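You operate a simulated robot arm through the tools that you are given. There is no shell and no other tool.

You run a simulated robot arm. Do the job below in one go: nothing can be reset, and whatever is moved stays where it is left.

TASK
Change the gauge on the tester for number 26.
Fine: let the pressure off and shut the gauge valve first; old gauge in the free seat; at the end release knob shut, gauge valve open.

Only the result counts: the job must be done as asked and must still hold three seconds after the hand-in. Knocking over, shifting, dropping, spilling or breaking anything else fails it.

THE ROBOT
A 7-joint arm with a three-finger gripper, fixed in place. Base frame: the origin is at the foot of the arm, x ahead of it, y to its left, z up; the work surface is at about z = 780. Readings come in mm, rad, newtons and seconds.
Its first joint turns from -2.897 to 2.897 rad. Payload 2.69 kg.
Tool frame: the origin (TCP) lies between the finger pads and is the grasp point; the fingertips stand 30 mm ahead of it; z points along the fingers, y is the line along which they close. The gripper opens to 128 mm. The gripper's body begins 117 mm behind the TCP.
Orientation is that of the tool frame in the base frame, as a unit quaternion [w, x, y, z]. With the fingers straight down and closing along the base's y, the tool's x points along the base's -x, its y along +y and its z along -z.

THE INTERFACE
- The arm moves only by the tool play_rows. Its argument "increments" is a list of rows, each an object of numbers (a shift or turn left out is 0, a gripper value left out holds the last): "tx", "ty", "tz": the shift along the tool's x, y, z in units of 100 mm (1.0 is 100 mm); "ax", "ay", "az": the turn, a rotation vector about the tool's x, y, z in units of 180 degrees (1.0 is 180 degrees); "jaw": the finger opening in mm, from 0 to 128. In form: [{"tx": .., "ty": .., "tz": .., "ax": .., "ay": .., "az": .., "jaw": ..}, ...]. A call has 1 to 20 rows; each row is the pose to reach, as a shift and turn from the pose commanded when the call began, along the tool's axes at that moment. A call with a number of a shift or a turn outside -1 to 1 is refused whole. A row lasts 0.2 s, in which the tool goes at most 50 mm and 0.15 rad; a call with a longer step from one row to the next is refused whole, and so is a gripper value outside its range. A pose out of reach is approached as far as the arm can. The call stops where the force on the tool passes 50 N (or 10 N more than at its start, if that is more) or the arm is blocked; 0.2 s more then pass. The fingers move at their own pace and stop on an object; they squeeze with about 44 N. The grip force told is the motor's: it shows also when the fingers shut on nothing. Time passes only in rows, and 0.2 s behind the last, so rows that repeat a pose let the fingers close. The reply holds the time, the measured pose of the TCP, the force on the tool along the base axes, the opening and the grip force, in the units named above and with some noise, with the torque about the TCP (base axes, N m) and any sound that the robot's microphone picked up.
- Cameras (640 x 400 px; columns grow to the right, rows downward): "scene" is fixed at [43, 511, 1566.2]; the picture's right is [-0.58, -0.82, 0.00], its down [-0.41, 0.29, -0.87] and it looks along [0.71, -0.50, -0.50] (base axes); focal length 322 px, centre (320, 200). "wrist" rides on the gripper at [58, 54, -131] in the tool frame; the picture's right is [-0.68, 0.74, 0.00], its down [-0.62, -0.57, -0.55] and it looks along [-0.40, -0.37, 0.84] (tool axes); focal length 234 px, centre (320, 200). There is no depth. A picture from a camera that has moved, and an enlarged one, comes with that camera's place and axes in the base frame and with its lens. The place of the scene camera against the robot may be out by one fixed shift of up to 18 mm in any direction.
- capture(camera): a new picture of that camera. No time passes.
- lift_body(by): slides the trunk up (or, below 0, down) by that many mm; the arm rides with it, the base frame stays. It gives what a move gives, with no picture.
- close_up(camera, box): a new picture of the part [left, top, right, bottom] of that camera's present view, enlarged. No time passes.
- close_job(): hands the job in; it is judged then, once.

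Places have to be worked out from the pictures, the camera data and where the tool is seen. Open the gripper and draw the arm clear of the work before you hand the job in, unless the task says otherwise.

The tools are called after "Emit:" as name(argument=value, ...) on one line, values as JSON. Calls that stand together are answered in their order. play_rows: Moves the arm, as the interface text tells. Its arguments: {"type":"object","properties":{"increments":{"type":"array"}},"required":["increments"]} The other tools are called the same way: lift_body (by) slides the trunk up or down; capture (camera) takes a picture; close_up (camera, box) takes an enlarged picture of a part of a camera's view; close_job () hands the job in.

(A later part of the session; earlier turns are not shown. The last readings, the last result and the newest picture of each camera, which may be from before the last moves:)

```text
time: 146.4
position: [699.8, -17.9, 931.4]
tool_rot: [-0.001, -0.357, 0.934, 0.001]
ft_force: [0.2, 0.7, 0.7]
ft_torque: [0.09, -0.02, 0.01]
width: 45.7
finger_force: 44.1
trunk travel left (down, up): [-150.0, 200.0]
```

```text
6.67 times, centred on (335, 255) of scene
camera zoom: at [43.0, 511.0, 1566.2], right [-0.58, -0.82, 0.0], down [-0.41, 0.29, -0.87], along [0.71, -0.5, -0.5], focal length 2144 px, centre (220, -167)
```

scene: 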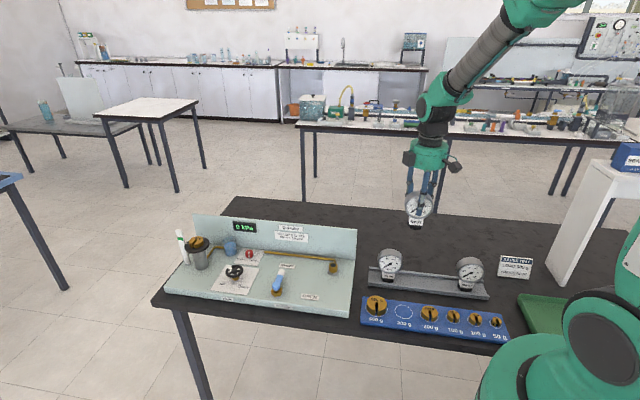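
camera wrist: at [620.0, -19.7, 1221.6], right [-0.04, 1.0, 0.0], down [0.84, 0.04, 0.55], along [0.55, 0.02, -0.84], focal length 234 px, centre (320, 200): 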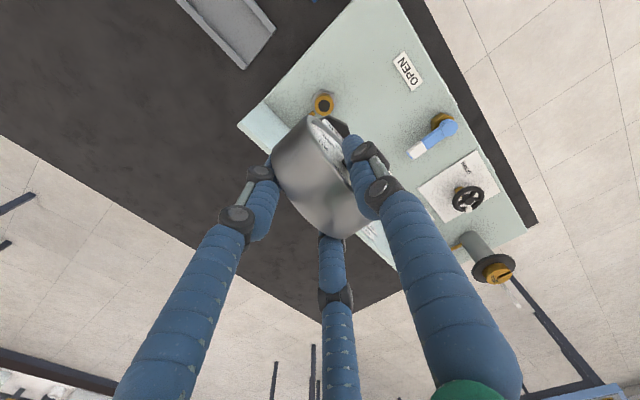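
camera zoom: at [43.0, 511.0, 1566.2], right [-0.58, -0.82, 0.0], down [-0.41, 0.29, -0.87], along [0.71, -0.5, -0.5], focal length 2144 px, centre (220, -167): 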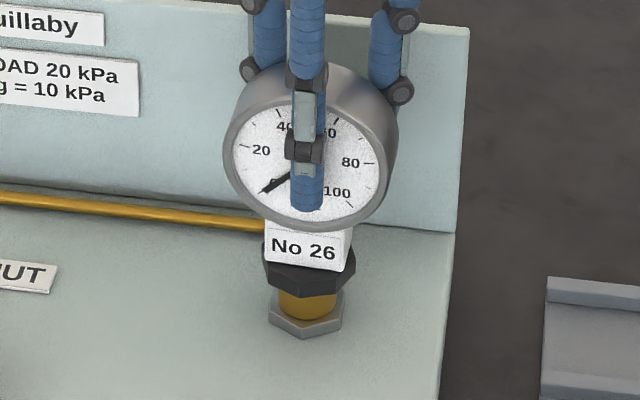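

The scales show I over-turned: the slope of the "20–80" line says the seated pose is only about 1° clockwise of where I began. I raise slightly, turn back 2°, and come down through the height again.

Emit:
play_rows(increments=[{"tz": -0.02}, {"tz": -0.03}, {"tz": -0.03, "az": -0.006, "tx": -0.001}, {"tz": -0.03, "az": -0.011, "tx": -0.003}])

Emit:
play_rows(increments=[{"tz": 0.005}, {"tz": 0.01}, {"tz": 0.015}])

Emit:
close_up(camera="scene", box=[310, 225, 360, 285])

Emit:
play_rows(increments=[{"tz": 0.005}, {"tz": 0.01}, {"tz": 0.015}])

```text
time: 147.4
position: [699.6, -17.0, 933.6]
tool_rot: [0.0, -0.374, 0.928, 0.001]
ft_force: [-0.5, 0.5, -2.6]
ft_torque: [-0.03, -0.01, 0.0]
width: 46.1
finger_force: 44.2
trunk travel left (down, up): [-150.0, 200.0]
```

```text
time: 148.2
position: [699.5, -16.9, 933.4]
tool_rot: [0.0, -0.374, 0.927, 0.002]
ft_force: [0.1, -0.1, -2.8]
ft_torque: [-0.02, 0.0, -0.01]
width: 46.2
finger_force: 44.1
trunk travel left (down, up): [-150.0, 200.0]
```

```text
6.67 times, centred on (335, 255) of scene
camera zoom: at [43.0, 511.0, 1566.2], right [-0.58, -0.82, 0.0], down [-0.41, 0.29, -0.87], along [0.71, -0.5, -0.5], focal length 2144 px, centre (220, -167)
```

zoom: 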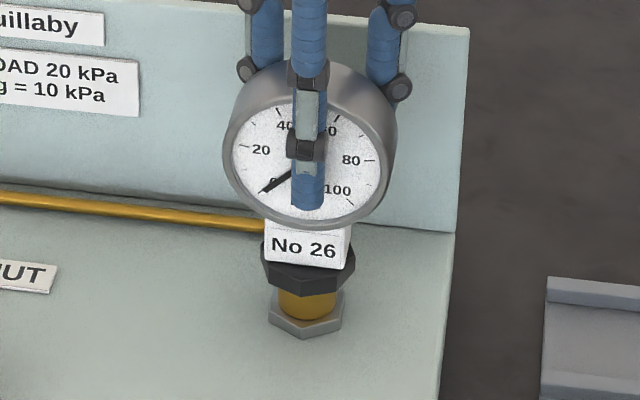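

```text
time: 149.0
position: [699.1, -16.1, 931.9]
tool_rot: [-0.001, -0.374, 0.927, 0.001]
ft_force: [0.1, 1.7, -0.2]
ft_torque: [0.12, 0.08, 0.02]
width: 45.9
finger_force: 43.1
trunk travel left (down, up): [-150.0, 200.0]
```

Picture and seated pose now agree within a pixel, including the angle, and it touches down. I press moderately here (to about 25 N) with this corrected angle.

Emit:
play_rows(increments=[{"tz": 0.006}, {"tz": 0.012}, {"tz": 0.012}])

Emit:
play_rows(increments=[{"tz": 0.005}, {"tz": 0.008}, {"tz": 0.008}])

Emit:
close_up(camera="scene", box=[310, 225, 360, 285])

```text
time: 149.8
position: [699.8, -17.7, 931.3]
tool_rot: [0.0, -0.373, 0.928, 0.001]
ft_force: [-1.3, -4.7, 9.4]
ft_torque: [-0.11, 0.21, 0.02]
width: 46.4
finger_force: 44.1
trunk travel left (down, up): [-150.0, 200.0]
```

```text
time: 150.6
position: [699.1, -17.6, 931.2]
tool_rot: [0.0, -0.374, 0.928, 0.0]
ft_force: [-3.0, -6.9, 22.7]
ft_torque: [-0.37, 0.38, 0.14]
width: 46.1
finger_force: 43.6
trunk travel left (down, up): [-150.0, 200.0]
```

```text
6.67 times, centred on (335, 255) of scene
camera zoom: at [43.0, 511.0, 1566.2], right [-0.58, -0.82, 0.0], down [-0.41, 0.29, -0.87], along [0.71, -0.5, -0.5], focal length 2144 px, centre (220, -167)
```

zoom: 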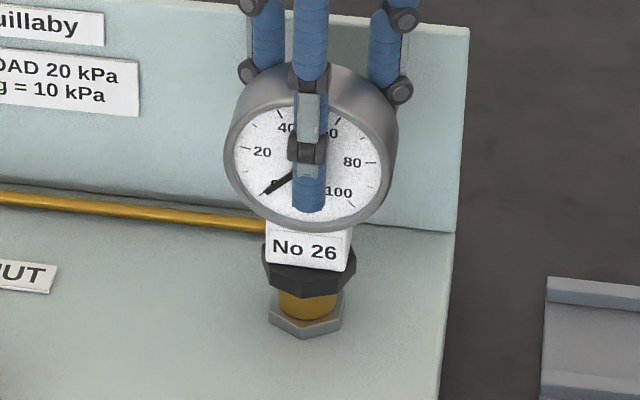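

No click at 23 N either. To see what differs from the first, successful approach, I go back to the same height (about 941) and take the same crop as then, to compare the collar against the nut directly.

Emit:
play_rows(increments=[{"tz": -0.03}, {"tz": -0.08}, {"tz": -0.12}, {"tz": -0.12}])

Emit:
close_up(camera="wrist", box=[260, 60, 400, 180])

Emit:
close_up(camera="scene", box=[310, 225, 360, 285])

```text
time: 151.6
position: [698.8, -16.9, 940.9]
tool_rot: [-0.001, -0.374, 0.927, 0.0]
ft_force: [1.1, -0.3, -2.5]
ft_torque: [-0.04, -0.04, 0.01]
width: 45.9
finger_force: 44.1
trunk travel left (down, up): [-150.0, 200.0]
```

```text
3.33 times, centred on (330, 120) of wrist
camera zoom: at [619.3, -18.7, 1072.0], right [-0.02, 1.0, 0.0], down [0.84, 0.02, 0.55], along [0.55, 0.01, -0.84], focal length 781 px, centre (287, 467)
```

zoom: 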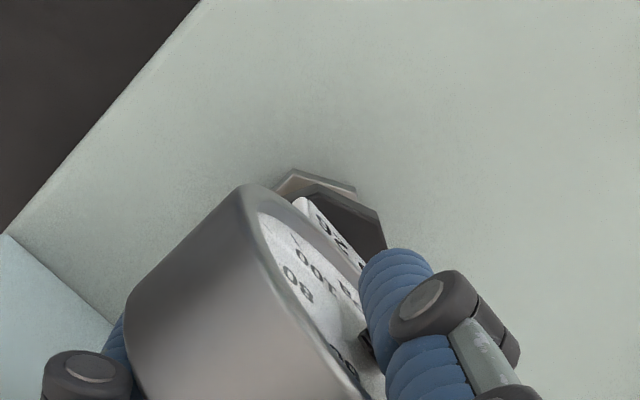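

```text
6.67 times, centred on (335, 255) of scene
camera zoom: at [43.0, 511.0, 1566.2], right [-0.58, -0.82, 0.0], down [-0.41, 0.29, -0.87], along [0.71, -0.5, -0.5], focal length 2144 px, centre (220, -167)
```

zoom: 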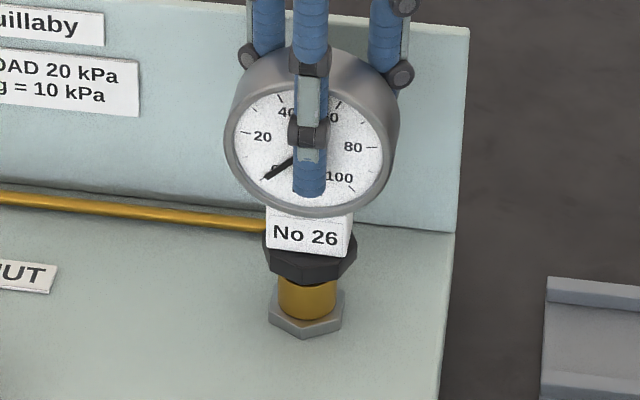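

The comparison settles it: since the re-grip, the gauge has come down about 1.9 mm further forward and 1 mm further right than at the first click, relative to the nut. I shift 1.5 mm back and 0.6 mm left and lower through again.

Emit:
play_rows(increments=[{"tx": -0.003, "ty": -0.008}, {"tx": -0.0064, "ty": -0.015}, {"tx": -0.0064, "ty": -0.015, "tz": 0.03}, {"tx": -0.0064, "ty": -0.015, "tz": 0.06}, {"tx": -0.0064, "ty": -0.015, "tz": 0.07}])

Emit:
play_rows(increments=[{"tz": 0.005}, {"tz": 0.01}, {"tz": 0.01}])

Emit:
play_rows(increments=[{"tz": 0.005}, {"tz": 0.01}, {"tz": 0.01}])

Emit:
play_rows(increments=[{"tz": 0.005}, {"tz": 0.01}, {"tz": 0.01}])

```text
time: 152.8
position: [700.9, -18.4, 932.3]
tool_rot: [0.0, -0.373, 0.928, 0.001]
ft_force: [-0.6, 0.1, -2.3]
ft_torque: [0.0, -0.02, 0.01]
width: 46.2
finger_force: 44.3
trunk travel left (down, up): [-150.0, 200.0]
```

```text
time: 153.6
position: [701.3, -15.9, 933.2]
tool_rot: [0.0, -0.374, 0.928, 0.001]
ft_force: [0.3, 0.0, -2.4]
ft_torque: [-0.01, 0.0, -0.03]
width: 46.0
finger_force: 44.6
trunk travel left (down, up): [-150.0, 200.0]
```

```text
time: 154.4
position: [701.0, -19.9, 932.1]
tool_rot: [0.0, -0.374, 0.927, 0.001]
ft_force: [0.2, 0.7, -2.3]
ft_torque: [-0.03, 0.0, 0.01]
width: 46.1
finger_force: 44.0
trunk travel left (down, up): [-150.0, 200.0]
```

```text
time: 155.2
position: [700.8, -18.0, 930.4]
tool_rot: [-0.001, -0.374, 0.928, 0.001]
ft_force: [-0.4, -0.3, -0.8]
ft_torque: [-0.01, 0.03, -0.01]
width: 46.3
finger_force: 44.0
trunk travel left (down, up): [-150.0, 200.0]
```

Just touching. I press lightly in small steps at this corrected place.

Emit:
play_rows(increments=[{"tz": 0.006}, {"tz": 0.006}])

Emit:
play_rows(increments=[{"tz": 0.006}, {"tz": 0.006}])

Emit:
play_rows(increments=[{"tz": 0.006}, {"tz": 0.006}])

Emit:
close_up(camera="scene", box=[310, 225, 360, 285])

```text
time: 155.8
position: [700.7, -18.3, 931.9]
tool_rot: [0.0, -0.374, 0.927, -0.001]
ft_force: [-6.8, 1.9, 14.5]
ft_torque: [0.12, 0.56, 0.02]
width: 46.1
finger_force: 43.9
trunk travel left (down, up): [-150.0, 200.0]
heard: snap
```

```text
time: 156.4
position: [699.8, -17.6, 931.1]
tool_rot: [0.001, -0.374, 0.927, 0.001]
ft_force: [-7.4, 3.5, 28.2]
ft_torque: [0.03, 0.95, 0.03]
width: 46.3
finger_force: 44.3
trunk travel left (down, up): [-150.0, 200.0]
```

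```text
time: 157.0
position: [701.6, -17.5, 931.8]
tool_rot: [0.001, -0.375, 0.927, 0.0]
ft_force: [-6.4, 11.3, 35.9]
ft_torque: [0.6, 0.63, 0.0]
width: 46.4
finger_force: 43.9
trunk travel left (down, up): [-150.0, 200.0]
```

```text
6.67 times, centred on (335, 255) of scene
camera zoom: at [43.0, 511.0, 1566.2], right [-0.58, -0.82, 0.0], down [-0.41, 0.29, -0.87], along [0.71, -0.5, -0.5], focal length 2144 px, centre (220, -167)
```

zoom: 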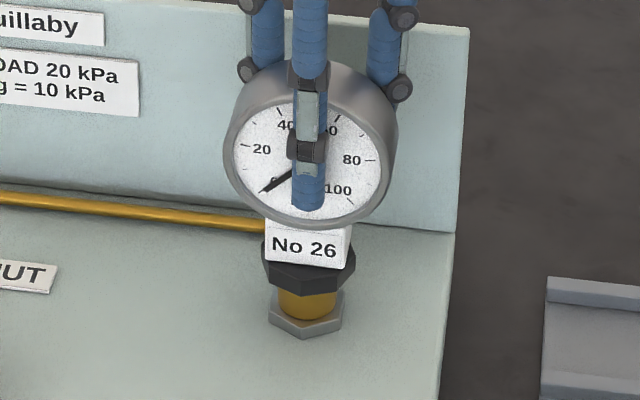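

Snap, and the picture is exactly the seated one, so it is latched. Now I unload carefully before letting go: first I ease the push upward, then trim the side loads toward zero.

Emit:
play_rows(increments=[{"tz": -0.006}, {"tz": -0.012}, {"tz": -0.012}])

Emit:
play_rows(increments=[{"tz": -0.004}, {"tz": -0.007}, {"tz": -0.007}])

```text
time: 157.8
position: [700.3, -16.7, 932.4]
tool_rot: [0.0, -0.374, 0.927, 0.0]
ft_force: [-2.5, 15.2, 27.5]
ft_torque: [1.11, -0.17, -0.06]
width: 46.1
finger_force: 44.3
trunk travel left (down, up): [-150.0, 200.0]
```

```text
time: 158.6
position: [701.6, -18.0, 931.3]
tool_rot: [-0.001, -0.374, 0.927, 0.001]
ft_force: [3.7, 6.2, 11.2]
ft_torque: [0.53, -0.38, -0.03]
width: 46.6
finger_force: 43.9
trunk travel left (down, up): [-150.0, 200.0]
```

Left are 11 N down and about 7 N sideways (toward the tester's left). I trim 0.5 mm that way and rise 0.4 mm.

Emit:
play_rows(increments=[{"tx": -0.003, "tz": -0.002}, {"tx": -0.005, "ty": 0.001, "tz": -0.004}, {"tx": -0.005, "ty": 0.001, "tz": -0.004}])

```text
time: 159.4
position: [699.8, -16.2, 930.2]
tool_rot: [-0.003, -0.374, 0.927, 0.001]
ft_force: [-0.9, 0.5, -1.2]
ft_torque: [0.03, 0.03, -0.01]
width: 46.3
finger_force: 44.2
trunk travel left (down, up): [-150.0, 200.0]
heard: snap
```

Another snap as I trimmed: it let go again, although the loads were small and falling. Both releases came about 3 s after the click and as the downward push was taken off, so I need to learn which matters. I look at the state first.

Emit:
close_up(camera="scene", box=[310, 225, 360, 285])

Emit:
close_up(camera="wrist", box=[260, 60, 400, 180])

```text
6.67 times, centred on (335, 255) of scene
camera zoom: at [43.0, 511.0, 1566.2], right [-0.58, -0.82, 0.0], down [-0.41, 0.29, -0.87], along [0.71, -0.5, -0.5], focal length 2144 px, centre (220, -167)
```

zoom: 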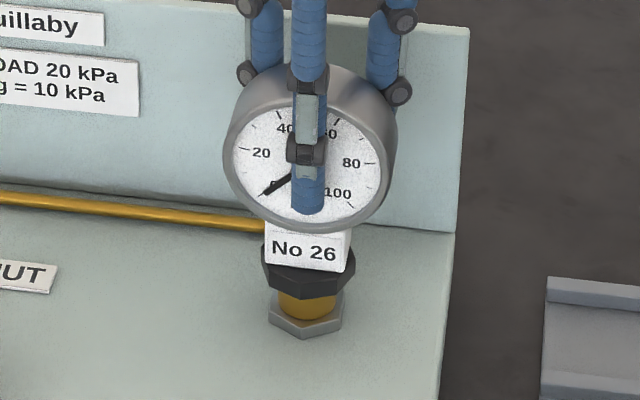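

```text
3.33 times, centred on (330, 120) of wrist
camera zoom: at [619.9, -18.2, 1062.1], right [-0.02, 1.0, 0.0], down [0.84, 0.02, 0.55], along [0.54, 0.01, -0.84], focal length 781 px, centre (287, 467)
```

zoom: 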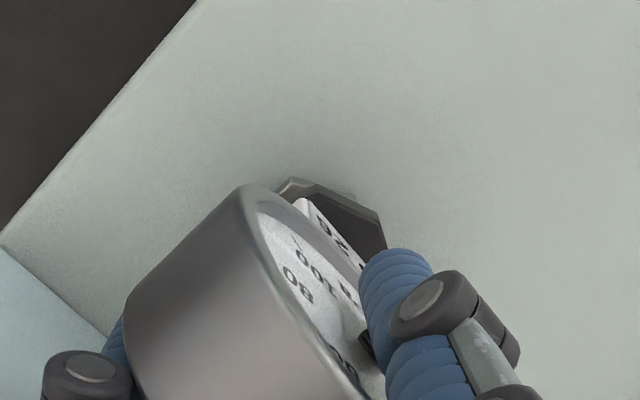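

It has dropped back to the resting level. I'll run a clean test: latch it again at the same place, then hold dead still for several seconds to see whether it stays by itself.

Emit:
play_rows(increments=[{"tz": -0.02}, {"tz": -0.02, "tx": 0.004, "ty": -0.001}, {"tz": -0.01, "tx": 0.004, "ty": -0.001}, {"tz": 0.0, "tx": 0.004, "ty": -0.001}])

Emit:
play_rows(increments=[{"tz": 0.005}, {"tz": 0.005}])

Emit:
play_rows(increments=[{"tz": 0.005}, {"tz": 0.005}])

```text
time: 160.4
position: [701.2, -17.5, 931.2]
tool_rot: [-0.001, -0.373, 0.928, 0.001]
ft_force: [0.6, -0.2, -2.7]
ft_torque: [-0.01, 0.02, 0.0]
width: 46.2
finger_force: 43.9
trunk travel left (down, up): [-150.0, 200.0]
```

```text
time: 161.0
position: [701.5, -17.7, 931.5]
tool_rot: [0.0, -0.373, 0.928, 0.001]
ft_force: [-0.3, 0.7, -3.1]
ft_torque: [-0.03, -0.02, 0.04]
width: 46.1
finger_force: 44.0
trunk travel left (down, up): [-150.0, 200.0]
```

```text
time: 161.6
position: [701.5, -17.9, 930.8]
tool_rot: [0.0, -0.373, 0.928, 0.001]
ft_force: [-0.2, -0.8, -1.6]
ft_torque: [-0.04, 0.02, -0.02]
width: 45.8
finger_force: 44.1
trunk travel left (down, up): [-150.0, 200.0]
```

Just above contact; I continue in half-millimetre steps.

Emit:
play_rows(increments=[{"tz": 0.005}, {"tz": 0.005}])

Emit:
play_rows(increments=[{"tz": 0.005}, {"tz": 0.005}])

```text
time: 162.2
position: [701.8, -18.2, 929.9]
tool_rot: [-0.001, -0.374, 0.928, 0.001]
ft_force: [0.3, -0.6, -1.5]
ft_torque: [-0.03, -0.04, 0.0]
width: 46.3
finger_force: 44.4
trunk travel left (down, up): [-150.0, 200.0]
```

```text
time: 162.8
position: [701.2, -17.9, 929.6]
tool_rot: [0.0, -0.374, 0.928, 0.0]
ft_force: [-1.4, -0.6, 4.9]
ft_torque: [-0.07, 0.29, 0.05]
width: 46.3
finger_force: 43.7
trunk travel left (down, up): [-150.0, 200.0]
```

Contact at about 7 N and no click yet. One more half-millimetre.

Emit:
play_rows(increments=[{"tz": 0.005}, {"tz": 0.005}])

```text
time: 163.4
position: [700.9, -17.1, 931.1]
tool_rot: [0.0, -0.374, 0.927, 0.0]
ft_force: [-3.3, 0.6, 14.3]
ft_torque: [0.19, 0.47, 0.01]
width: 45.9
finger_force: 44.8
trunk travel left (down, up): [-150.0, 200.0]
```

14 N and no click yet; a touch more.

Emit:
play_rows(increments=[{"tz": 0.004}, {"tz": 0.004}])

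```text
time: 164.0
position: [700.6, -18.1, 931.2]
tool_rot: [0.001, -0.374, 0.927, 0.001]
ft_force: [-3.7, 0.2, 26.4]
ft_torque: [0.12, 0.66, 0.0]
width: 46.1
finger_force: 43.9
trunk travel left (down, up): [-150.0, 200.0]
```

26 N and still silent. I check the picture for the latched height.

Emit:
close_up(camera="scene", box=[310, 225, 360, 285])

```text
6.67 times, centred on (335, 255) of scene
camera zoom: at [43.0, 511.0, 1566.2], right [-0.58, -0.82, 0.0], down [-0.41, 0.29, -0.87], along [0.71, -0.5, -0.5], focal length 2144 px, centre (220, -167)
```

zoom: 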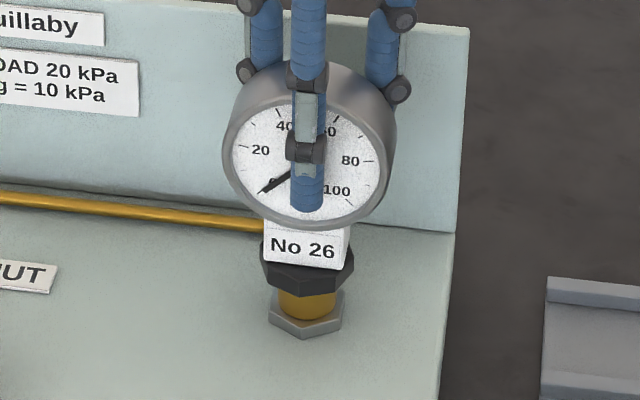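

This picture is at the seated height without any click, so height is not the issue: the click depends on being within about a millimetre sideways. I am now about 1 mm too far left (2 px), and the earlier releases were simply the gauge being nudged off centre. I lift slightly, shift 1 mm right and lower again.

Emit:
play_rows(increments=[{"tz": -0.015}, {"tz": -0.03}, {"tz": -0.03, "tx": 0.005}, {"tz": -0.03, "tx": 0.01}])

Emit:
play_rows(increments=[{"tz": 0.006}, {"tz": 0.012}, {"tz": 0.012}])

Emit:
close_up(camera="scene", box=[310, 225, 360, 285])

```text
time: 165.0
position: [699.7, -19.1, 930.2]
tool_rot: [-0.002, -0.374, 0.928, 0.001]
ft_force: [-0.8, 0.8, -1.5]
ft_torque: [0.03, -0.02, -0.04]
width: 46.3
finger_force: 43.7
trunk travel left (down, up): [-150.0, 200.0]
```

```text
time: 165.8
position: [699.0, -17.9, 930.2]
tool_rot: [0.0, -0.374, 0.927, 0.001]
ft_force: [-1.0, 0.1, -0.3]
ft_torque: [-0.01, 0.05, -0.02]
width: 45.9
finger_force: 43.6
trunk travel left (down, up): [-150.0, 200.0]
```

```text
6.67 times, centred on (335, 255) of scene
camera zoom: at [43.0, 511.0, 1566.2], right [-0.58, -0.82, 0.0], down [-0.41, 0.29, -0.87], along [0.71, -0.5, -0.5], focal length 2144 px, centre (220, -167)
```

zoom: 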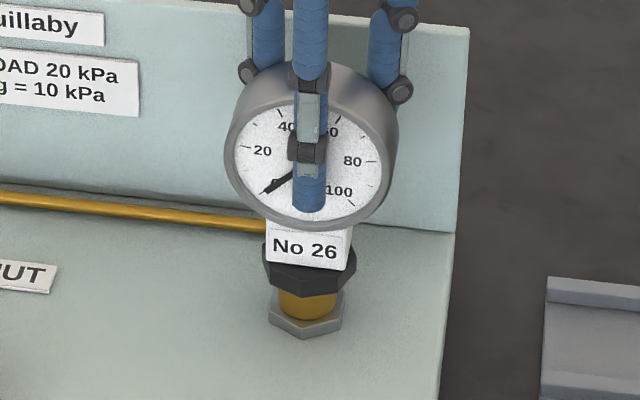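

Now within 1 px of the seated picture everywhere and just touching. I press gently in steps.

Emit:
play_rows(increments=[{"tz": 0.005}, {"tz": 0.005}])

Emit:
play_rows(increments=[{"tz": 0.005}, {"tz": 0.005}])

```text
time: 166.4
position: [699.1, -18.4, 930.3]
tool_rot: [0.0, -0.374, 0.928, 0.0]
ft_force: [0.6, -1.0, 3.7]
ft_torque: [0.0, 0.14, 0.02]
width: 46.0
finger_force: 44.4
trunk travel left (down, up): [-150.0, 200.0]
```

```text
time: 167.0
position: [699.2, -16.9, 930.7]
tool_rot: [0.001, -0.374, 0.927, 0.0]
ft_force: [-4.1, 2.3, 10.3]
ft_torque: [0.19, 0.42, 0.01]
width: 46.2
finger_force: 43.9
trunk travel left (down, up): [-150.0, 200.0]
```

10 N, silent. Up to about 20 N.

Emit:
play_rows(increments=[{"tz": 0.004}, {"tz": 0.004}])

Emit:
play_rows(increments=[{"tz": 0.004}, {"tz": 0.004}])

Emit:
close_up(camera="scene", box=[310, 225, 360, 285])

```text
time: 167.6
position: [700.4, -18.5, 930.3]
tool_rot: [0.0, -0.373, 0.928, 0.0]
ft_force: [-5.5, 2.7, 20.1]
ft_torque: [0.33, 0.58, -0.04]
width: 46.3
finger_force: 43.7
trunk travel left (down, up): [-150.0, 200.0]
```

```text
time: 168.2
position: [699.2, -18.7, 930.2]
tool_rot: [0.001, -0.374, 0.928, 0.0]
ft_force: [-4.8, 0.8, 26.8]
ft_torque: [0.23, 0.56, 0.0]
width: 46.0
finger_force: 44.1
trunk travel left (down, up): [-150.0, 200.0]
```

```text
6.67 times, centred on (335, 255) of scene
camera zoom: at [43.0, 511.0, 1566.2], right [-0.58, -0.82, 0.0], down [-0.41, 0.29, -0.87], along [0.71, -0.5, -0.5], focal length 2144 px, centre (220, -167)
```

zoom: 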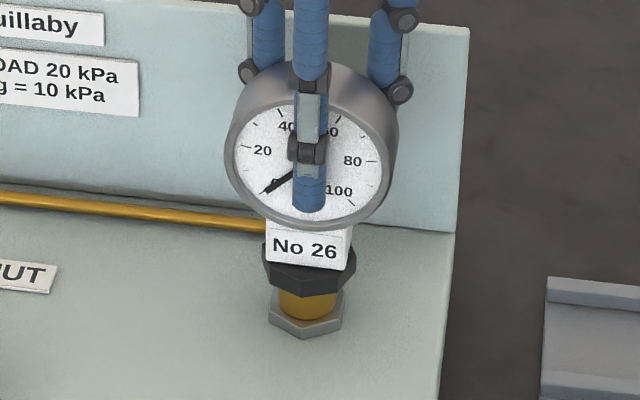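

Silent at 27 N. The picture is still 1 px low, which at contact means about 1 mm too far forward. I lift off, shift 1 mm back and press again.

Emit:
play_rows(increments=[{"tz": -0.015}, {"tz": -0.03}, {"tz": -0.035}, {"tz": -0.035, "ty": -0.01}, {"tz": -0.035, "ty": -0.01}])

Emit:
play_rows(increments=[{"tz": 0.006}, {"tz": 0.012}, {"tz": 0.018}, {"tz": 0.018}])

Emit:
play_rows(increments=[{"tz": 0.005}, {"tz": 0.005}])

Emit:
play_rows(increments=[{"tz": 0.005}, {"tz": 0.005}])

```text
time: 169.4
position: [701.3, -18.9, 931.6]
tool_rot: [-0.002, -0.374, 0.928, 0.0]
ft_force: [1.0, 0.0, -2.7]
ft_torque: [0.0, -0.05, 0.0]
width: 46.3
finger_force: 44.4
trunk travel left (down, up): [-150.0, 200.0]
```

```text
time: 170.4
position: [701.6, -19.6, 930.8]
tool_rot: [-0.001, -0.374, 0.927, 0.002]
ft_force: [0.3, 0.0, -2.7]
ft_torque: [-0.01, -0.02, 0.0]
width: 46.1
finger_force: 43.7
trunk travel left (down, up): [-150.0, 200.0]
```

```text
time: 171.0
position: [701.1, -20.2, 929.6]
tool_rot: [0.0, -0.374, 0.927, 0.001]
ft_force: [-0.2, -1.2, 0.4]
ft_torque: [0.01, 0.01, 0.03]
width: 46.0
finger_force: 44.2
trunk travel left (down, up): [-150.0, 200.0]
```

```text
time: 171.6
position: [700.7, -18.1, 930.1]
tool_rot: [0.0, -0.373, 0.928, 0.0]
ft_force: [-2.3, -0.5, 9.2]
ft_torque: [0.05, 0.35, 0.03]
width: 46.4
finger_force: 43.9
trunk travel left (down, up): [-150.0, 200.0]
```

9 N. The next small steps are where it clicked before.

Emit:
play_rows(increments=[{"tz": 0.004}, {"tz": 0.004}])

Emit:
play_rows(increments=[{"tz": 0.003}, {"tz": 0.003}])

Emit:
close_up(camera="scene", box=[310, 225, 360, 285])

```text
time: 172.2
position: [700.9, -20.0, 929.5]
tool_rot: [0.0, -0.374, 0.927, 0.0]
ft_force: [-1.1, -0.3, 13.2]
ft_torque: [-0.01, 0.2, -0.01]
width: 46.0
finger_force: 43.6
trunk travel left (down, up): [-150.0, 200.0]
```

```text
time: 172.8
position: [701.6, -19.8, 930.6]
tool_rot: [0.001, -0.373, 0.928, 0.0]
ft_force: [-2.5, 2.3, 19.7]
ft_torque: [0.18, 0.33, 0.0]
width: 46.0
finger_force: 44.4
trunk travel left (down, up): [-150.0, 200.0]
```

```text
6.67 times, centred on (335, 255) of scene
camera zoom: at [43.0, 511.0, 1566.2], right [-0.58, -0.82, 0.0], down [-0.41, 0.29, -0.87], along [0.71, -0.5, -0.5], focal length 2144 px, centre (220, -167)
```

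zoom: 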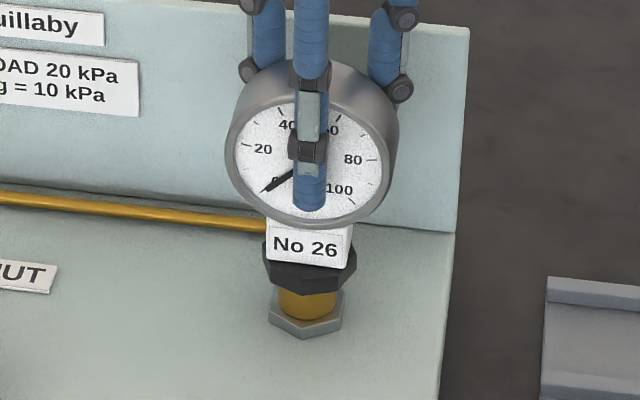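

Now it is 1 px above and half a pixel right of the seated picture, so the true place is about 0.5 mm forward and 0.3 mm left of here. I lift slightly, shift and press again.

Emit:
play_rows(increments=[{"tz": -0.015}, {"tz": -0.03}, {"tz": -0.03, "ty": 0.005, "tx": -0.003}, {"tz": -0.03, "ty": 0.005, "tx": -0.003}])

Emit:
play_rows(increments=[{"tz": 0.007}, {"tz": 0.014}, {"tz": 0.018}])

Emit:
play_rows(increments=[{"tz": 0.005}, {"tz": 0.005}])

Emit:
play_rows(increments=[{"tz": 0.005}, {"tz": 0.005}])

```text
time: 173.8
position: [700.0, -18.4, 932.7]
tool_rot: [-0.001, -0.374, 0.927, 0.0]
ft_force: [0.3, -0.4, -2.8]
ft_torque: [0.0, -0.01, 0.0]
width: 46.1
finger_force: 44.1
trunk travel left (down, up): [-150.0, 200.0]
```

```text
time: 174.6
position: [700.6, -18.4, 929.9]
tool_rot: [-0.001, -0.374, 0.927, 0.002]
ft_force: [-1.3, -1.0, 1.3]
ft_torque: [-0.06, 0.14, 0.03]
width: 46.0
finger_force: 43.5
trunk travel left (down, up): [-150.0, 200.0]
```

```text
time: 175.2
position: [700.7, -18.8, 930.4]
tool_rot: [-0.001, -0.374, 0.927, 0.001]
ft_force: [-3.8, -2.7, 10.7]
ft_torque: [-0.12, 0.43, 0.07]
width: 46.0
finger_force: 44.4
trunk travel left (down, up): [-150.0, 200.0]
```

```text
time: 175.8
position: [700.5, -17.9, 929.2]
tool_rot: [0.001, -0.373, 0.928, 0.0]
ft_force: [-1.9, -0.8, 20.9]
ft_torque: [0.18, 0.45, 0.02]
width: 46.1
finger_force: 43.5
trunk travel left (down, up): [-150.0, 200.0]
```

Silent again, but there is a pattern: both clicks came on the first touch after the gauge had been lifted well clear and was on centre, while my later tries only lifted 2–3 mm. I lift 15 mm now and come down on this same, visually exact spot with very small final steps.

Emit:
play_rows(increments=[{"tz": -0.02}, {"tz": -0.08}, {"tz": -0.15}, {"tz": -0.15}])

Emit:
play_rows(increments=[{"tz": 0.06}, {"tz": 0.1}, {"tz": 0.125}, {"tz": 0.135}, {"tz": 0.135}])

Emit:
play_rows(increments=[{"tz": 0.004}, {"tz": 0.004}])

Emit:
play_rows(increments=[{"tz": 0.004}, {"tz": 0.004}])

```text
time: 176.8
position: [700.2, -19.0, 943.2]
tool_rot: [-0.001, -0.375, 0.927, 0.001]
ft_force: [-0.5, -0.8, -1.9]
ft_torque: [-0.01, 0.0, 0.01]
width: 46.3
finger_force: 43.8
trunk travel left (down, up): [-150.0, 200.0]
```

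```text
time: 178.0
position: [699.9, -17.3, 930.0]
tool_rot: [-0.001, -0.374, 0.927, 0.001]
ft_force: [-0.1, 0.1, -2.3]
ft_torque: [-0.04, -0.01, -0.01]
width: 46.0
finger_force: 44.0
trunk travel left (down, up): [-150.0, 200.0]
```

```text
time: 178.6
position: [701.0, -18.6, 930.9]
tool_rot: [0.0, -0.374, 0.927, 0.001]
ft_force: [0.2, -0.4, -0.6]
ft_torque: [-0.04, -0.03, 0.02]
width: 46.0
finger_force: 44.3
trunk travel left (down, up): [-150.0, 200.0]
```

```text
time: 179.2
position: [700.1, -18.8, 930.2]
tool_rot: [0.0, -0.374, 0.927, -0.001]
ft_force: [-4.9, 6.2, 10.2]
ft_torque: [0.41, 0.27, -0.04]
width: 46.3
finger_force: 44.4
trunk travel left (down, up): [-150.0, 200.0]
heard: snap
```

Snap, at only about 10 N. I unload at once: 0.5 mm up and 0.5 mm forward to null the roughly 8 N side push.

Emit:
play_rows(increments=[{"tz": -0.003, "ty": 0.003}, {"tz": -0.005, "ty": 0.005}])

```text
time: 179.8
position: [699.2, -18.1, 930.4]
tool_rot: [0.0, -0.373, 0.928, -0.001]
ft_force: [-0.1, 6.5, 5.4]
ft_torque: [0.39, 0.05, -0.01]
width: 46.5
finger_force: 43.8
trunk travel left (down, up): [-150.0, 200.0]
```

About 6 N sideways and 5 N down remain, still latched. One more small trim.

Emit:
play_rows(increments=[{"ty": 0.003, "tx": -0.002, "tz": -0.001}, {"ty": 0.003, "tx": -0.002, "tz": -0.001}])

```text
time: 180.4
position: [699.0, -17.6, 929.4]
tool_rot: [-0.002, -0.374, 0.927, 0.001]
ft_force: [-0.2, -1.9, -1.1]
ft_torque: [-0.02, 0.0, -0.02]
width: 46.4
finger_force: 44.0
trunk travel left (down, up): [-150.0, 200.0]
heard: snap
```

It let go again as the push got small. So it only holds by itself when the hand has no sideways pull at all, meaning I must touch down exactly where the latch wants it. At the last click the latch pulled 0.6 mm forward of my line, so I lift 15 mm, set that offset (0.25 mm back from here, 0.1 mm right) and touch down again.

Emit:
play_rows(increments=[{"tz": -0.02}, {"tz": -0.08}, {"tz": -0.15, "ty": -0.0025, "tx": 0.0013}, {"tz": -0.15, "ty": -0.0025, "tx": 0.0013}])

Emit:
close_up(camera="scene", box=[310, 225, 360, 285])

Emit:
play_rows(increments=[{"tz": 0.06}, {"tz": 0.1}, {"tz": 0.135}, {"tz": 0.146}, {"tz": 0.146}])

Emit:
play_rows(increments=[{"tz": 0.003}, {"tz": 0.003}])

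Emit:
play_rows(increments=[{"tz": 0.003}, {"tz": 0.003}])

```text
time: 181.4
position: [700.9, -17.6, 944.4]
tool_rot: [0.0, -0.374, 0.928, 0.001]
ft_force: [0.0, 0.4, -2.4]
ft_torque: [-0.01, -0.03, -0.03]
width: 46.0
finger_force: 43.9
trunk travel left (down, up): [-150.0, 200.0]
```

```text
6.67 times, centred on (335, 255) of scene
camera zoom: at [43.0, 511.0, 1566.2], right [-0.58, -0.82, 0.0], down [-0.41, 0.29, -0.87], along [0.71, -0.5, -0.5], focal length 2144 px, centre (220, -167)
```

zoom: 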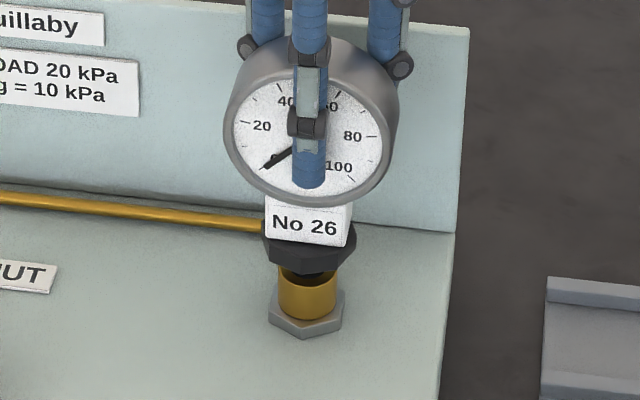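

```text
time: 182.6
position: [700.2, -18.1, 930.2]
tool_rot: [-0.001, -0.374, 0.928, 0.001]
ft_force: [-0.3, 0.4, -2.6]
ft_torque: [-0.02, 0.02, -0.01]
width: 46.1
finger_force: 44.1
trunk travel left (down, up): [-150.0, 200.0]
```

```text
time: 183.2
position: [698.9, -17.9, 930.5]
tool_rot: [0.0, -0.374, 0.928, 0.001]
ft_force: [-0.3, 0.2, -2.2]
ft_torque: [-0.01, 0.01, -0.04]
width: 46.3
finger_force: 44.2
trunk travel left (down, up): [-150.0, 200.0]
```

```text
time: 183.8
position: [700.8, -16.7, 929.9]
tool_rot: [0.0, -0.375, 0.927, 0.0]
ft_force: [-0.7, -0.1, -2.3]
ft_torque: [-0.03, -0.02, -0.01]
width: 46.0
finger_force: 44.0
trunk travel left (down, up): [-150.0, 200.0]
```

Still free. I continue in 0.3 mm steps to the touch.

Emit:
play_rows(increments=[{"tz": 0.003}, {"tz": 0.003}])

Emit:
play_rows(increments=[{"tz": 0.003}, {"tz": 0.003}])

```text
time: 184.4
position: [699.5, -17.7, 929.7]
tool_rot: [0.0, -0.373, 0.928, 0.001]
ft_force: [-0.7, -0.9, 1.5]
ft_torque: [0.03, 0.12, -0.01]
width: 46.1
finger_force: 43.9
trunk travel left (down, up): [-150.0, 200.0]
```

```text
time: 185.0
position: [698.5, -16.8, 929.8]
tool_rot: [0.0, -0.373, 0.928, 0.001]
ft_force: [1.7, 2.4, 4.7]
ft_torque: [0.26, -0.02, -0.07]
width: 46.1
finger_force: 43.9
trunk travel left (down, up): [-150.0, 200.0]
heard: snap
```

Snap with only about 3 N sideways and 5 N down: nearly neutral. I open now, in fine steps.

Emit:
play_rows(increments=[{"jaw": 45.5}, {"jaw": 46.2}, {"jaw": 47}, {"jaw": 48}, {"jaw": 50}, {"jaw": 54}, {"jaw": 60}, {"jaw": 68}, {"jaw": 76}, {"jaw": 84}, {"jaw": 84}])

Emit:
close_up(camera="scene", box=[310, 225, 360, 285])

```text
time: 187.4
position: [700.6, -17.8, 929.9]
tool_rot: [-0.001, -0.374, 0.927, 0.0]
ft_force: [-1.6, 0.3, -1.2]
ft_torque: [0.01, 0.03, 0.02]
width: 84.2
finger_force: 0.1
trunk travel left (down, up): [-150.0, 200.0]
heard: snap
```

```text
6.67 times, centred on (335, 255) of scene
camera zoom: at [43.0, 511.0, 1566.2], right [-0.58, -0.82, 0.0], down [-0.41, 0.29, -0.87], along [0.71, -0.5, -0.5], focal length 2144 px, centre (220, -167)
```

zoom: 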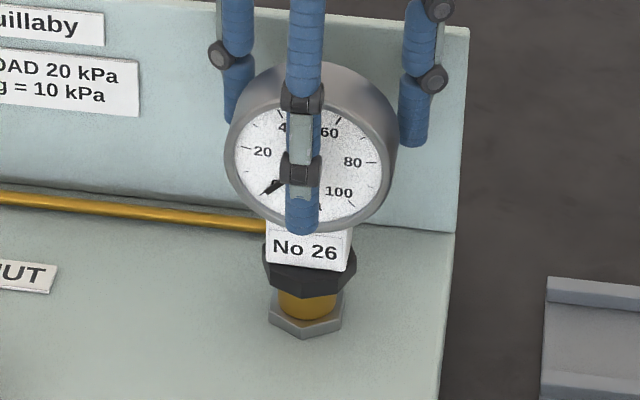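

A snap as the fingers opened, and the gauge again sits 1–2 px off: the hold is so light that the parting fingers disturb it. It latches by itself on first touch when on centre, though. So I will release it about 1 mm above the boss with the fingers opening at once, letting it settle and click in untouched. First I re-grip gently and lift 15 mm.

Emit:
play_rows(increments=[{"jaw": 62}, {"jaw": 56}, {"jaw": 53}, {"jaw": 50}, {"jaw": 48}, {"jaw": 46}, {"jaw": 44}, {"jaw": 40}, {"jaw": 40}, {"jaw": 40}])

Emit:
play_rows(increments=[{"tz": -0.02}, {"tz": -0.08}, {"tz": -0.15}, {"tz": -0.15}])

Emit:
close_up(camera="scene", box=[310, 225, 360, 285])

Emit:
close_up(camera="wrist", box=[260, 60, 400, 180])

```text
time: 189.6
position: [700.3, -16.8, 929.5]
tool_rot: [0.0, -0.374, 0.927, 0.001]
ft_force: [-1.1, 0.1, -0.8]
ft_torque: [-0.01, -0.01, -0.01]
width: 46.2
finger_force: 44.0
trunk travel left (down, up): [-150.0, 200.0]
```

```text
time: 190.6
position: [701.5, -16.7, 946.0]
tool_rot: [-0.001, -0.374, 0.928, 0.001]
ft_force: [-0.2, -0.9, -2.5]
ft_torque: [-0.02, 0.01, -0.02]
width: 46.3
finger_force: 44.5
trunk travel left (down, up): [-150.0, 200.0]
```

```text
6.67 times, centred on (335, 255) of scene
camera zoom: at [43.0, 511.0, 1566.2], right [-0.58, -0.82, 0.0], down [-0.41, 0.29, -0.87], along [0.71, -0.5, -0.5], focal length 2144 px, centre (220, -167)
```

zoom: 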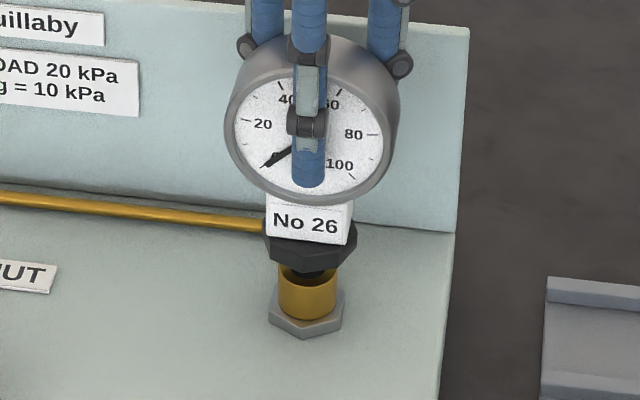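

```text
3.33 times, centred on (330, 120) of wrist
camera zoom: at [621.0, -19.2, 1076.7], right [-0.02, 1.0, 0.0], down [0.84, 0.02, 0.55], along [0.55, 0.01, -0.84], focal length 781 px, centre (287, 467)
```

zoom: 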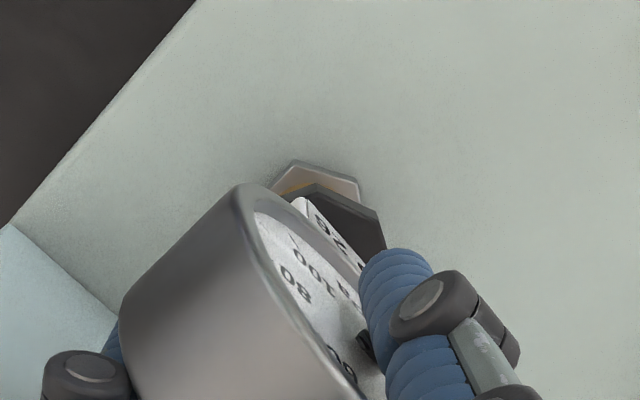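

Gripped and lifted. I lower to just above the boss and touch down once to measure the latch's pull on this new hold.

Emit:
play_rows(increments=[{"tz": 0.06}, {"tz": 0.1}, {"tz": 0.13}, {"tz": 0.143}, {"tz": 0.143}])

Emit:
play_rows(increments=[{"tz": 0.003}, {"tz": 0.003}])

Emit:
play_rows(increments=[{"tz": 0.003}, {"tz": 0.003}])

Emit:
play_rows(increments=[{"tz": 0.003}, {"tz": 0.003}])

```text
time: 191.8
position: [699.8, -18.0, 930.5]
tool_rot: [0.0, -0.374, 0.927, 0.0]
ft_force: [0.8, -0.3, -2.1]
ft_torque: [-0.01, -0.01, 0.01]
width: 46.2
finger_force: 43.9
trunk travel left (down, up): [-150.0, 200.0]
```

```text
time: 192.4
position: [699.9, -17.9, 928.0]
tool_rot: [0.0, -0.374, 0.928, 0.001]
ft_force: [0.4, 0.4, -2.3]
ft_torque: [-0.02, 0.01, 0.01]
width: 46.1
finger_force: 44.1
trunk travel left (down, up): [-150.0, 200.0]
```

```text
time: 193.0
position: [700.8, -18.3, 929.8]
tool_rot: [0.0, -0.374, 0.927, 0.001]
ft_force: [-0.3, 0.0, -2.4]
ft_torque: [-0.02, 0.0, 0.01]
width: 46.1
finger_force: 43.8
trunk travel left (down, up): [-150.0, 200.0]
```

```text
time: 193.6
position: [700.6, -17.0, 929.4]
tool_rot: [-0.001, -0.374, 0.927, 0.0]
ft_force: [-1.9, -1.1, 2.7]
ft_torque: [-0.02, 0.21, 0.06]
width: 46.2
finger_force: 44.0
trunk travel left (down, up): [-150.0, 200.0]
```

Touching at about 5 N, no click yet; one more step.

Emit:
play_rows(increments=[{"tz": 0.003}, {"tz": 0.003}])

Emit:
play_rows(increments=[{"tz": 0.003}, {"tz": 0.003}])

```text
time: 194.2
position: [701.4, -18.2, 929.6]
tool_rot: [0.0, -0.373, 0.928, 0.001]
ft_force: [-4.9, 4.7, 17.6]
ft_torque: [0.11, 0.67, -0.01]
width: 46.1
finger_force: 43.6
trunk travel left (down, up): [-150.0, 200.0]
heard: snap
```

```text
time: 194.8
position: [700.1, -16.6, 929.8]
tool_rot: [0.001, -0.374, 0.927, 0.001]
ft_force: [-3.3, 1.9, 23.4]
ft_torque: [0.16, 0.49, 0.04]
width: 46.5
finger_force: 43.9
trunk travel left (down, up): [-150.0, 200.0]
```

It clicked, and the pull shows the latch sits 0.5 mm forward of my line. I lift 15 mm (it lets go), add that 0.5 mm, come down to about 0.8 mm above contact, and open the fingers in one go.

Emit:
play_rows(increments=[{"tz": -0.02}, {"tz": -0.08}, {"tz": -0.15, "ty": 0.005}, {"tz": -0.15, "ty": 0.005}])

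Emit:
close_up(camera="scene", box=[310, 225, 360, 285])

Emit:
play_rows(increments=[{"tz": 0.06}, {"tz": 0.1}, {"tz": 0.124}, {"tz": 0.134}, {"tz": 0.134}, {"tz": 0.134}])

Emit:
close_up(camera="scene", box=[310, 225, 360, 285])

```text
time: 195.8
position: [700.7, -17.5, 943.4]
tool_rot: [0.001, -0.374, 0.928, 0.001]
ft_force: [0.0, -0.1, -1.8]
ft_torque: [0.01, -0.04, 0.0]
width: 46.4
finger_force: 44.5
trunk travel left (down, up): [-150.0, 200.0]
heard: snap
```

```text
6.67 times, centred on (335, 255) of scene
camera zoom: at [43.0, 511.0, 1566.2], right [-0.58, -0.82, 0.0], down [-0.41, 0.29, -0.87], along [0.71, -0.5, -0.5], focal length 2144 px, centre (220, -167)
```

zoom: 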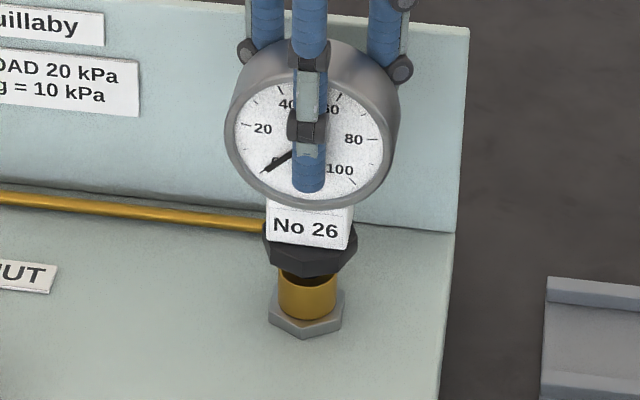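

```text
time: 197.2
position: [700.6, -17.8, 929.4]
tool_rot: [-0.001, -0.374, 0.927, 0.001]
ft_force: [-0.3, 0.1, -1.9]
ft_torque: [-0.03, 0.0, 0.03]
width: 46.2
finger_force: 44.6
trunk travel left (down, up): [-150.0, 200.0]
```

```text
6.67 times, centred on (335, 255) of scene
camera zoom: at [43.0, 511.0, 1566.2], right [-0.58, -0.82, 0.0], down [-0.41, 0.29, -0.87], along [0.71, -0.5, -0.5], focal length 2144 px, centre (220, -167)
```

zoom: 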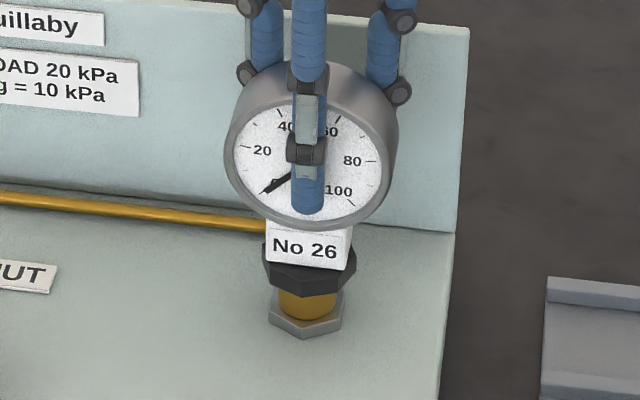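

Lifting gave the snap-out, as expected. Hanging here, the picture is 1 px lower than seated, so the hold slipped slightly and the gauge is about 1 mm too far forward. I shift 1 mm back and re-check before releasing.

Emit:
play_rows(increments=[{"tz": -0.006}, {"tz": -0.006, "ty": -0.01}, {"tz": -0.004, "ty": -0.01}])

Emit:
close_up(camera="scene", box=[310, 225, 360, 285])

Emit:
close_up(camera="scene", box=[318, 245, 350, 275])

```text
time: 198.0
position: [700.8, -18.5, 930.5]
tool_rot: [0.0, -0.374, 0.927, 0.001]
ft_force: [-0.2, 0.0, -2.8]
ft_torque: [-0.05, 0.0, -0.01]
width: 46.4
finger_force: 43.7
trunk travel left (down, up): [-150.0, 200.0]
```

```text
6.67 times, centred on (335, 255) of scene
camera zoom: at [43.0, 511.0, 1566.2], right [-0.58, -0.82, 0.0], down [-0.41, 0.29, -0.87], along [0.71, -0.5, -0.5], focal length 2144 px, centre (220, -167)
```

zoom: 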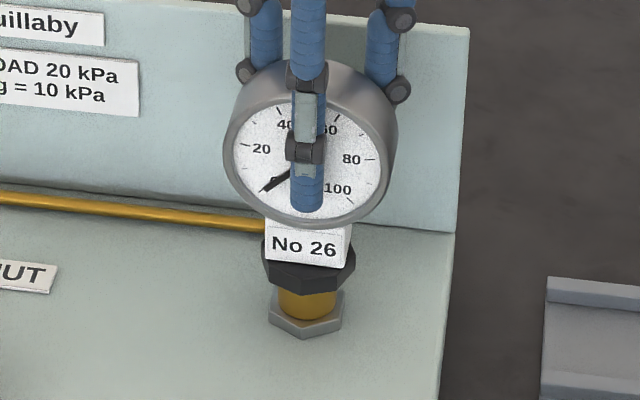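

```text
13.33 times, centred on (334, 260) of scene
camera zoom: at [43.0, 511.0, 1566.2], right [-0.58, -0.82, 0.0], down [-0.41, 0.29, -0.87], along [0.71, -0.5, -0.5], focal length 4288 px, centre (133, -600)
```

zoom: 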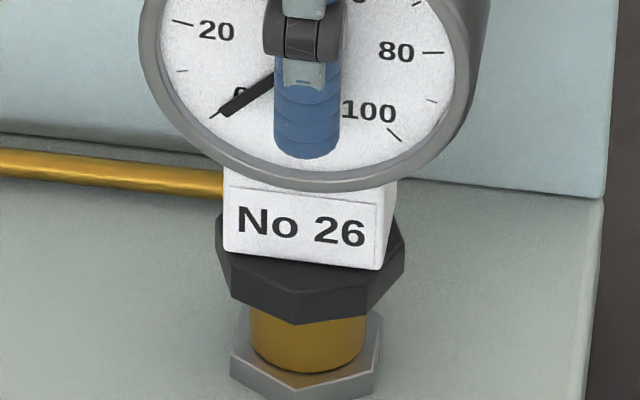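

1 px above the seated picture while hanging. Allowing for the drop of about 0.8 mm, I shift 0.4 mm further back and 0.2 mm right, then open the fingers in one go.

Emit:
play_rows(increments=[{"ty": -0.004, "tx": 0.002}, {"ty": -0.004, "tx": 0.002}, {"ty": -0.004, "tx": 0.002}, {"ty": -0.004, "tx": 0.002, "jaw": 84}, {"ty": -0.004, "tx": 0.002, "jaw": 84}, {"ty": -0.004, "tx": 0.002, "jaw": 84}, {"ty": -0.004, "tx": 0.002, "jaw": 84}])

Emit:
close_up(camera="scene", box=[310, 225, 360, 285])

```text
time: 199.6
position: [701.4, -17.8, 929.5]
tool_rot: [0.0, -0.374, 0.927, 0.001]
ft_force: [-0.3, -0.3, -0.6]
ft_torque: [-0.02, 0.03, 0.01]
width: 84.1
finger_force: 0.0
trunk travel left (down, up): [-150.0, 200.0]
```

```text
6.67 times, centred on (335, 255) of scene
camera zoom: at [43.0, 511.0, 1566.2], right [-0.58, -0.82, 0.0], down [-0.41, 0.29, -0.87], along [0.71, -0.5, -0.5], focal length 2144 px, centre (220, -167)
```

zoom: 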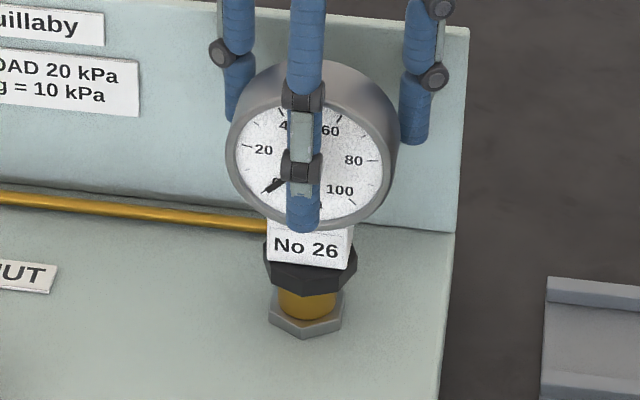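

It settled exactly at the seated height without a click: the latch seems to want a small push, and this time it is fresh and untouched. So now a light central push from above with closed fingers should click it in, with no sideways pull on leaving. I raise, close, and centre the front fingertip over the drum.

Emit:
play_rows(increments=[{"tz": -0.1}, {"tz": -0.3}, {"tz": -0.6}, {"tz": -1.0}])

Emit:
play_rows(increments=[{"tz": -0.15, "jaw": 0}, {"tz": -0.15, "jaw": 0, "tx": -0.021, "ty": 0.003}, {"tz": -0.15, "jaw": 0, "tx": -0.021, "ty": 0.003}])

Emit:
close_up(camera="scene", box=[310, 225, 360, 285])

Emit:
close_up(camera="wrist", box=[240, 70, 400, 200])

```text
time: 200.6
position: [698.9, -18.7, 1030.4]
tool_rot: [-0.001, -0.374, 0.927, 0.0]
ft_force: [0.0, 0.5, -0.5]
ft_torque: [0.02, -0.01, -0.01]
width: 84.1
finger_force: 0.1
trunk travel left (down, up): [-150.0, 200.0]
```

```text
time: 201.4
position: [700.4, -18.3, 1046.4]
tool_rot: [0.0, -0.375, 0.927, 0.001]
ft_force: [0.2, 0.2, 0.3]
ft_torque: [0.02, -0.07, -0.01]
width: 2.2
finger_force: 31.8
trunk travel left (down, up): [-150.0, 200.0]
```

```text
6.67 times, centred on (335, 255) of scene
camera zoom: at [43.0, 511.0, 1566.2], right [-0.58, -0.82, 0.0], down [-0.41, 0.29, -0.87], along [0.71, -0.5, -0.5], focal length 2144 px, centre (220, -167)
```

zoom: 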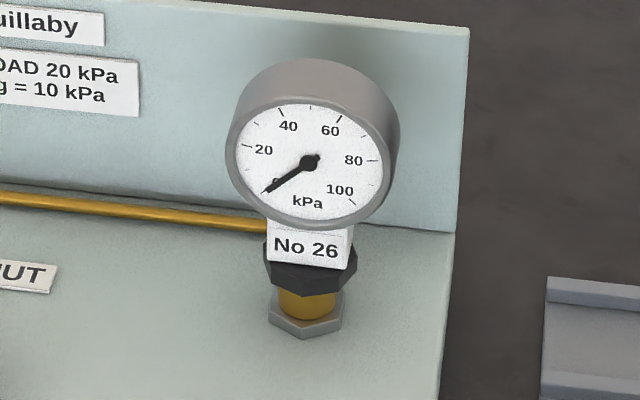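

```text
3.08 times, centred on (320, 135) of wrist
camera zoom: at [621.5, -18.7, 1177.4], right [-0.02, 1.0, 0.0], down [0.84, 0.02, 0.55], along [0.55, 0.01, -0.84], focal length 720 px, centre (320, 400)
```

zoom: 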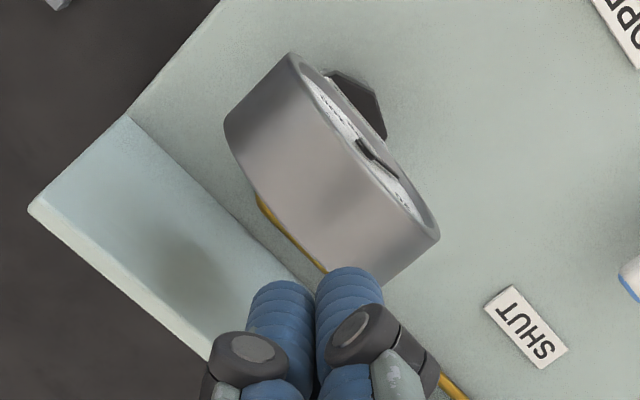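

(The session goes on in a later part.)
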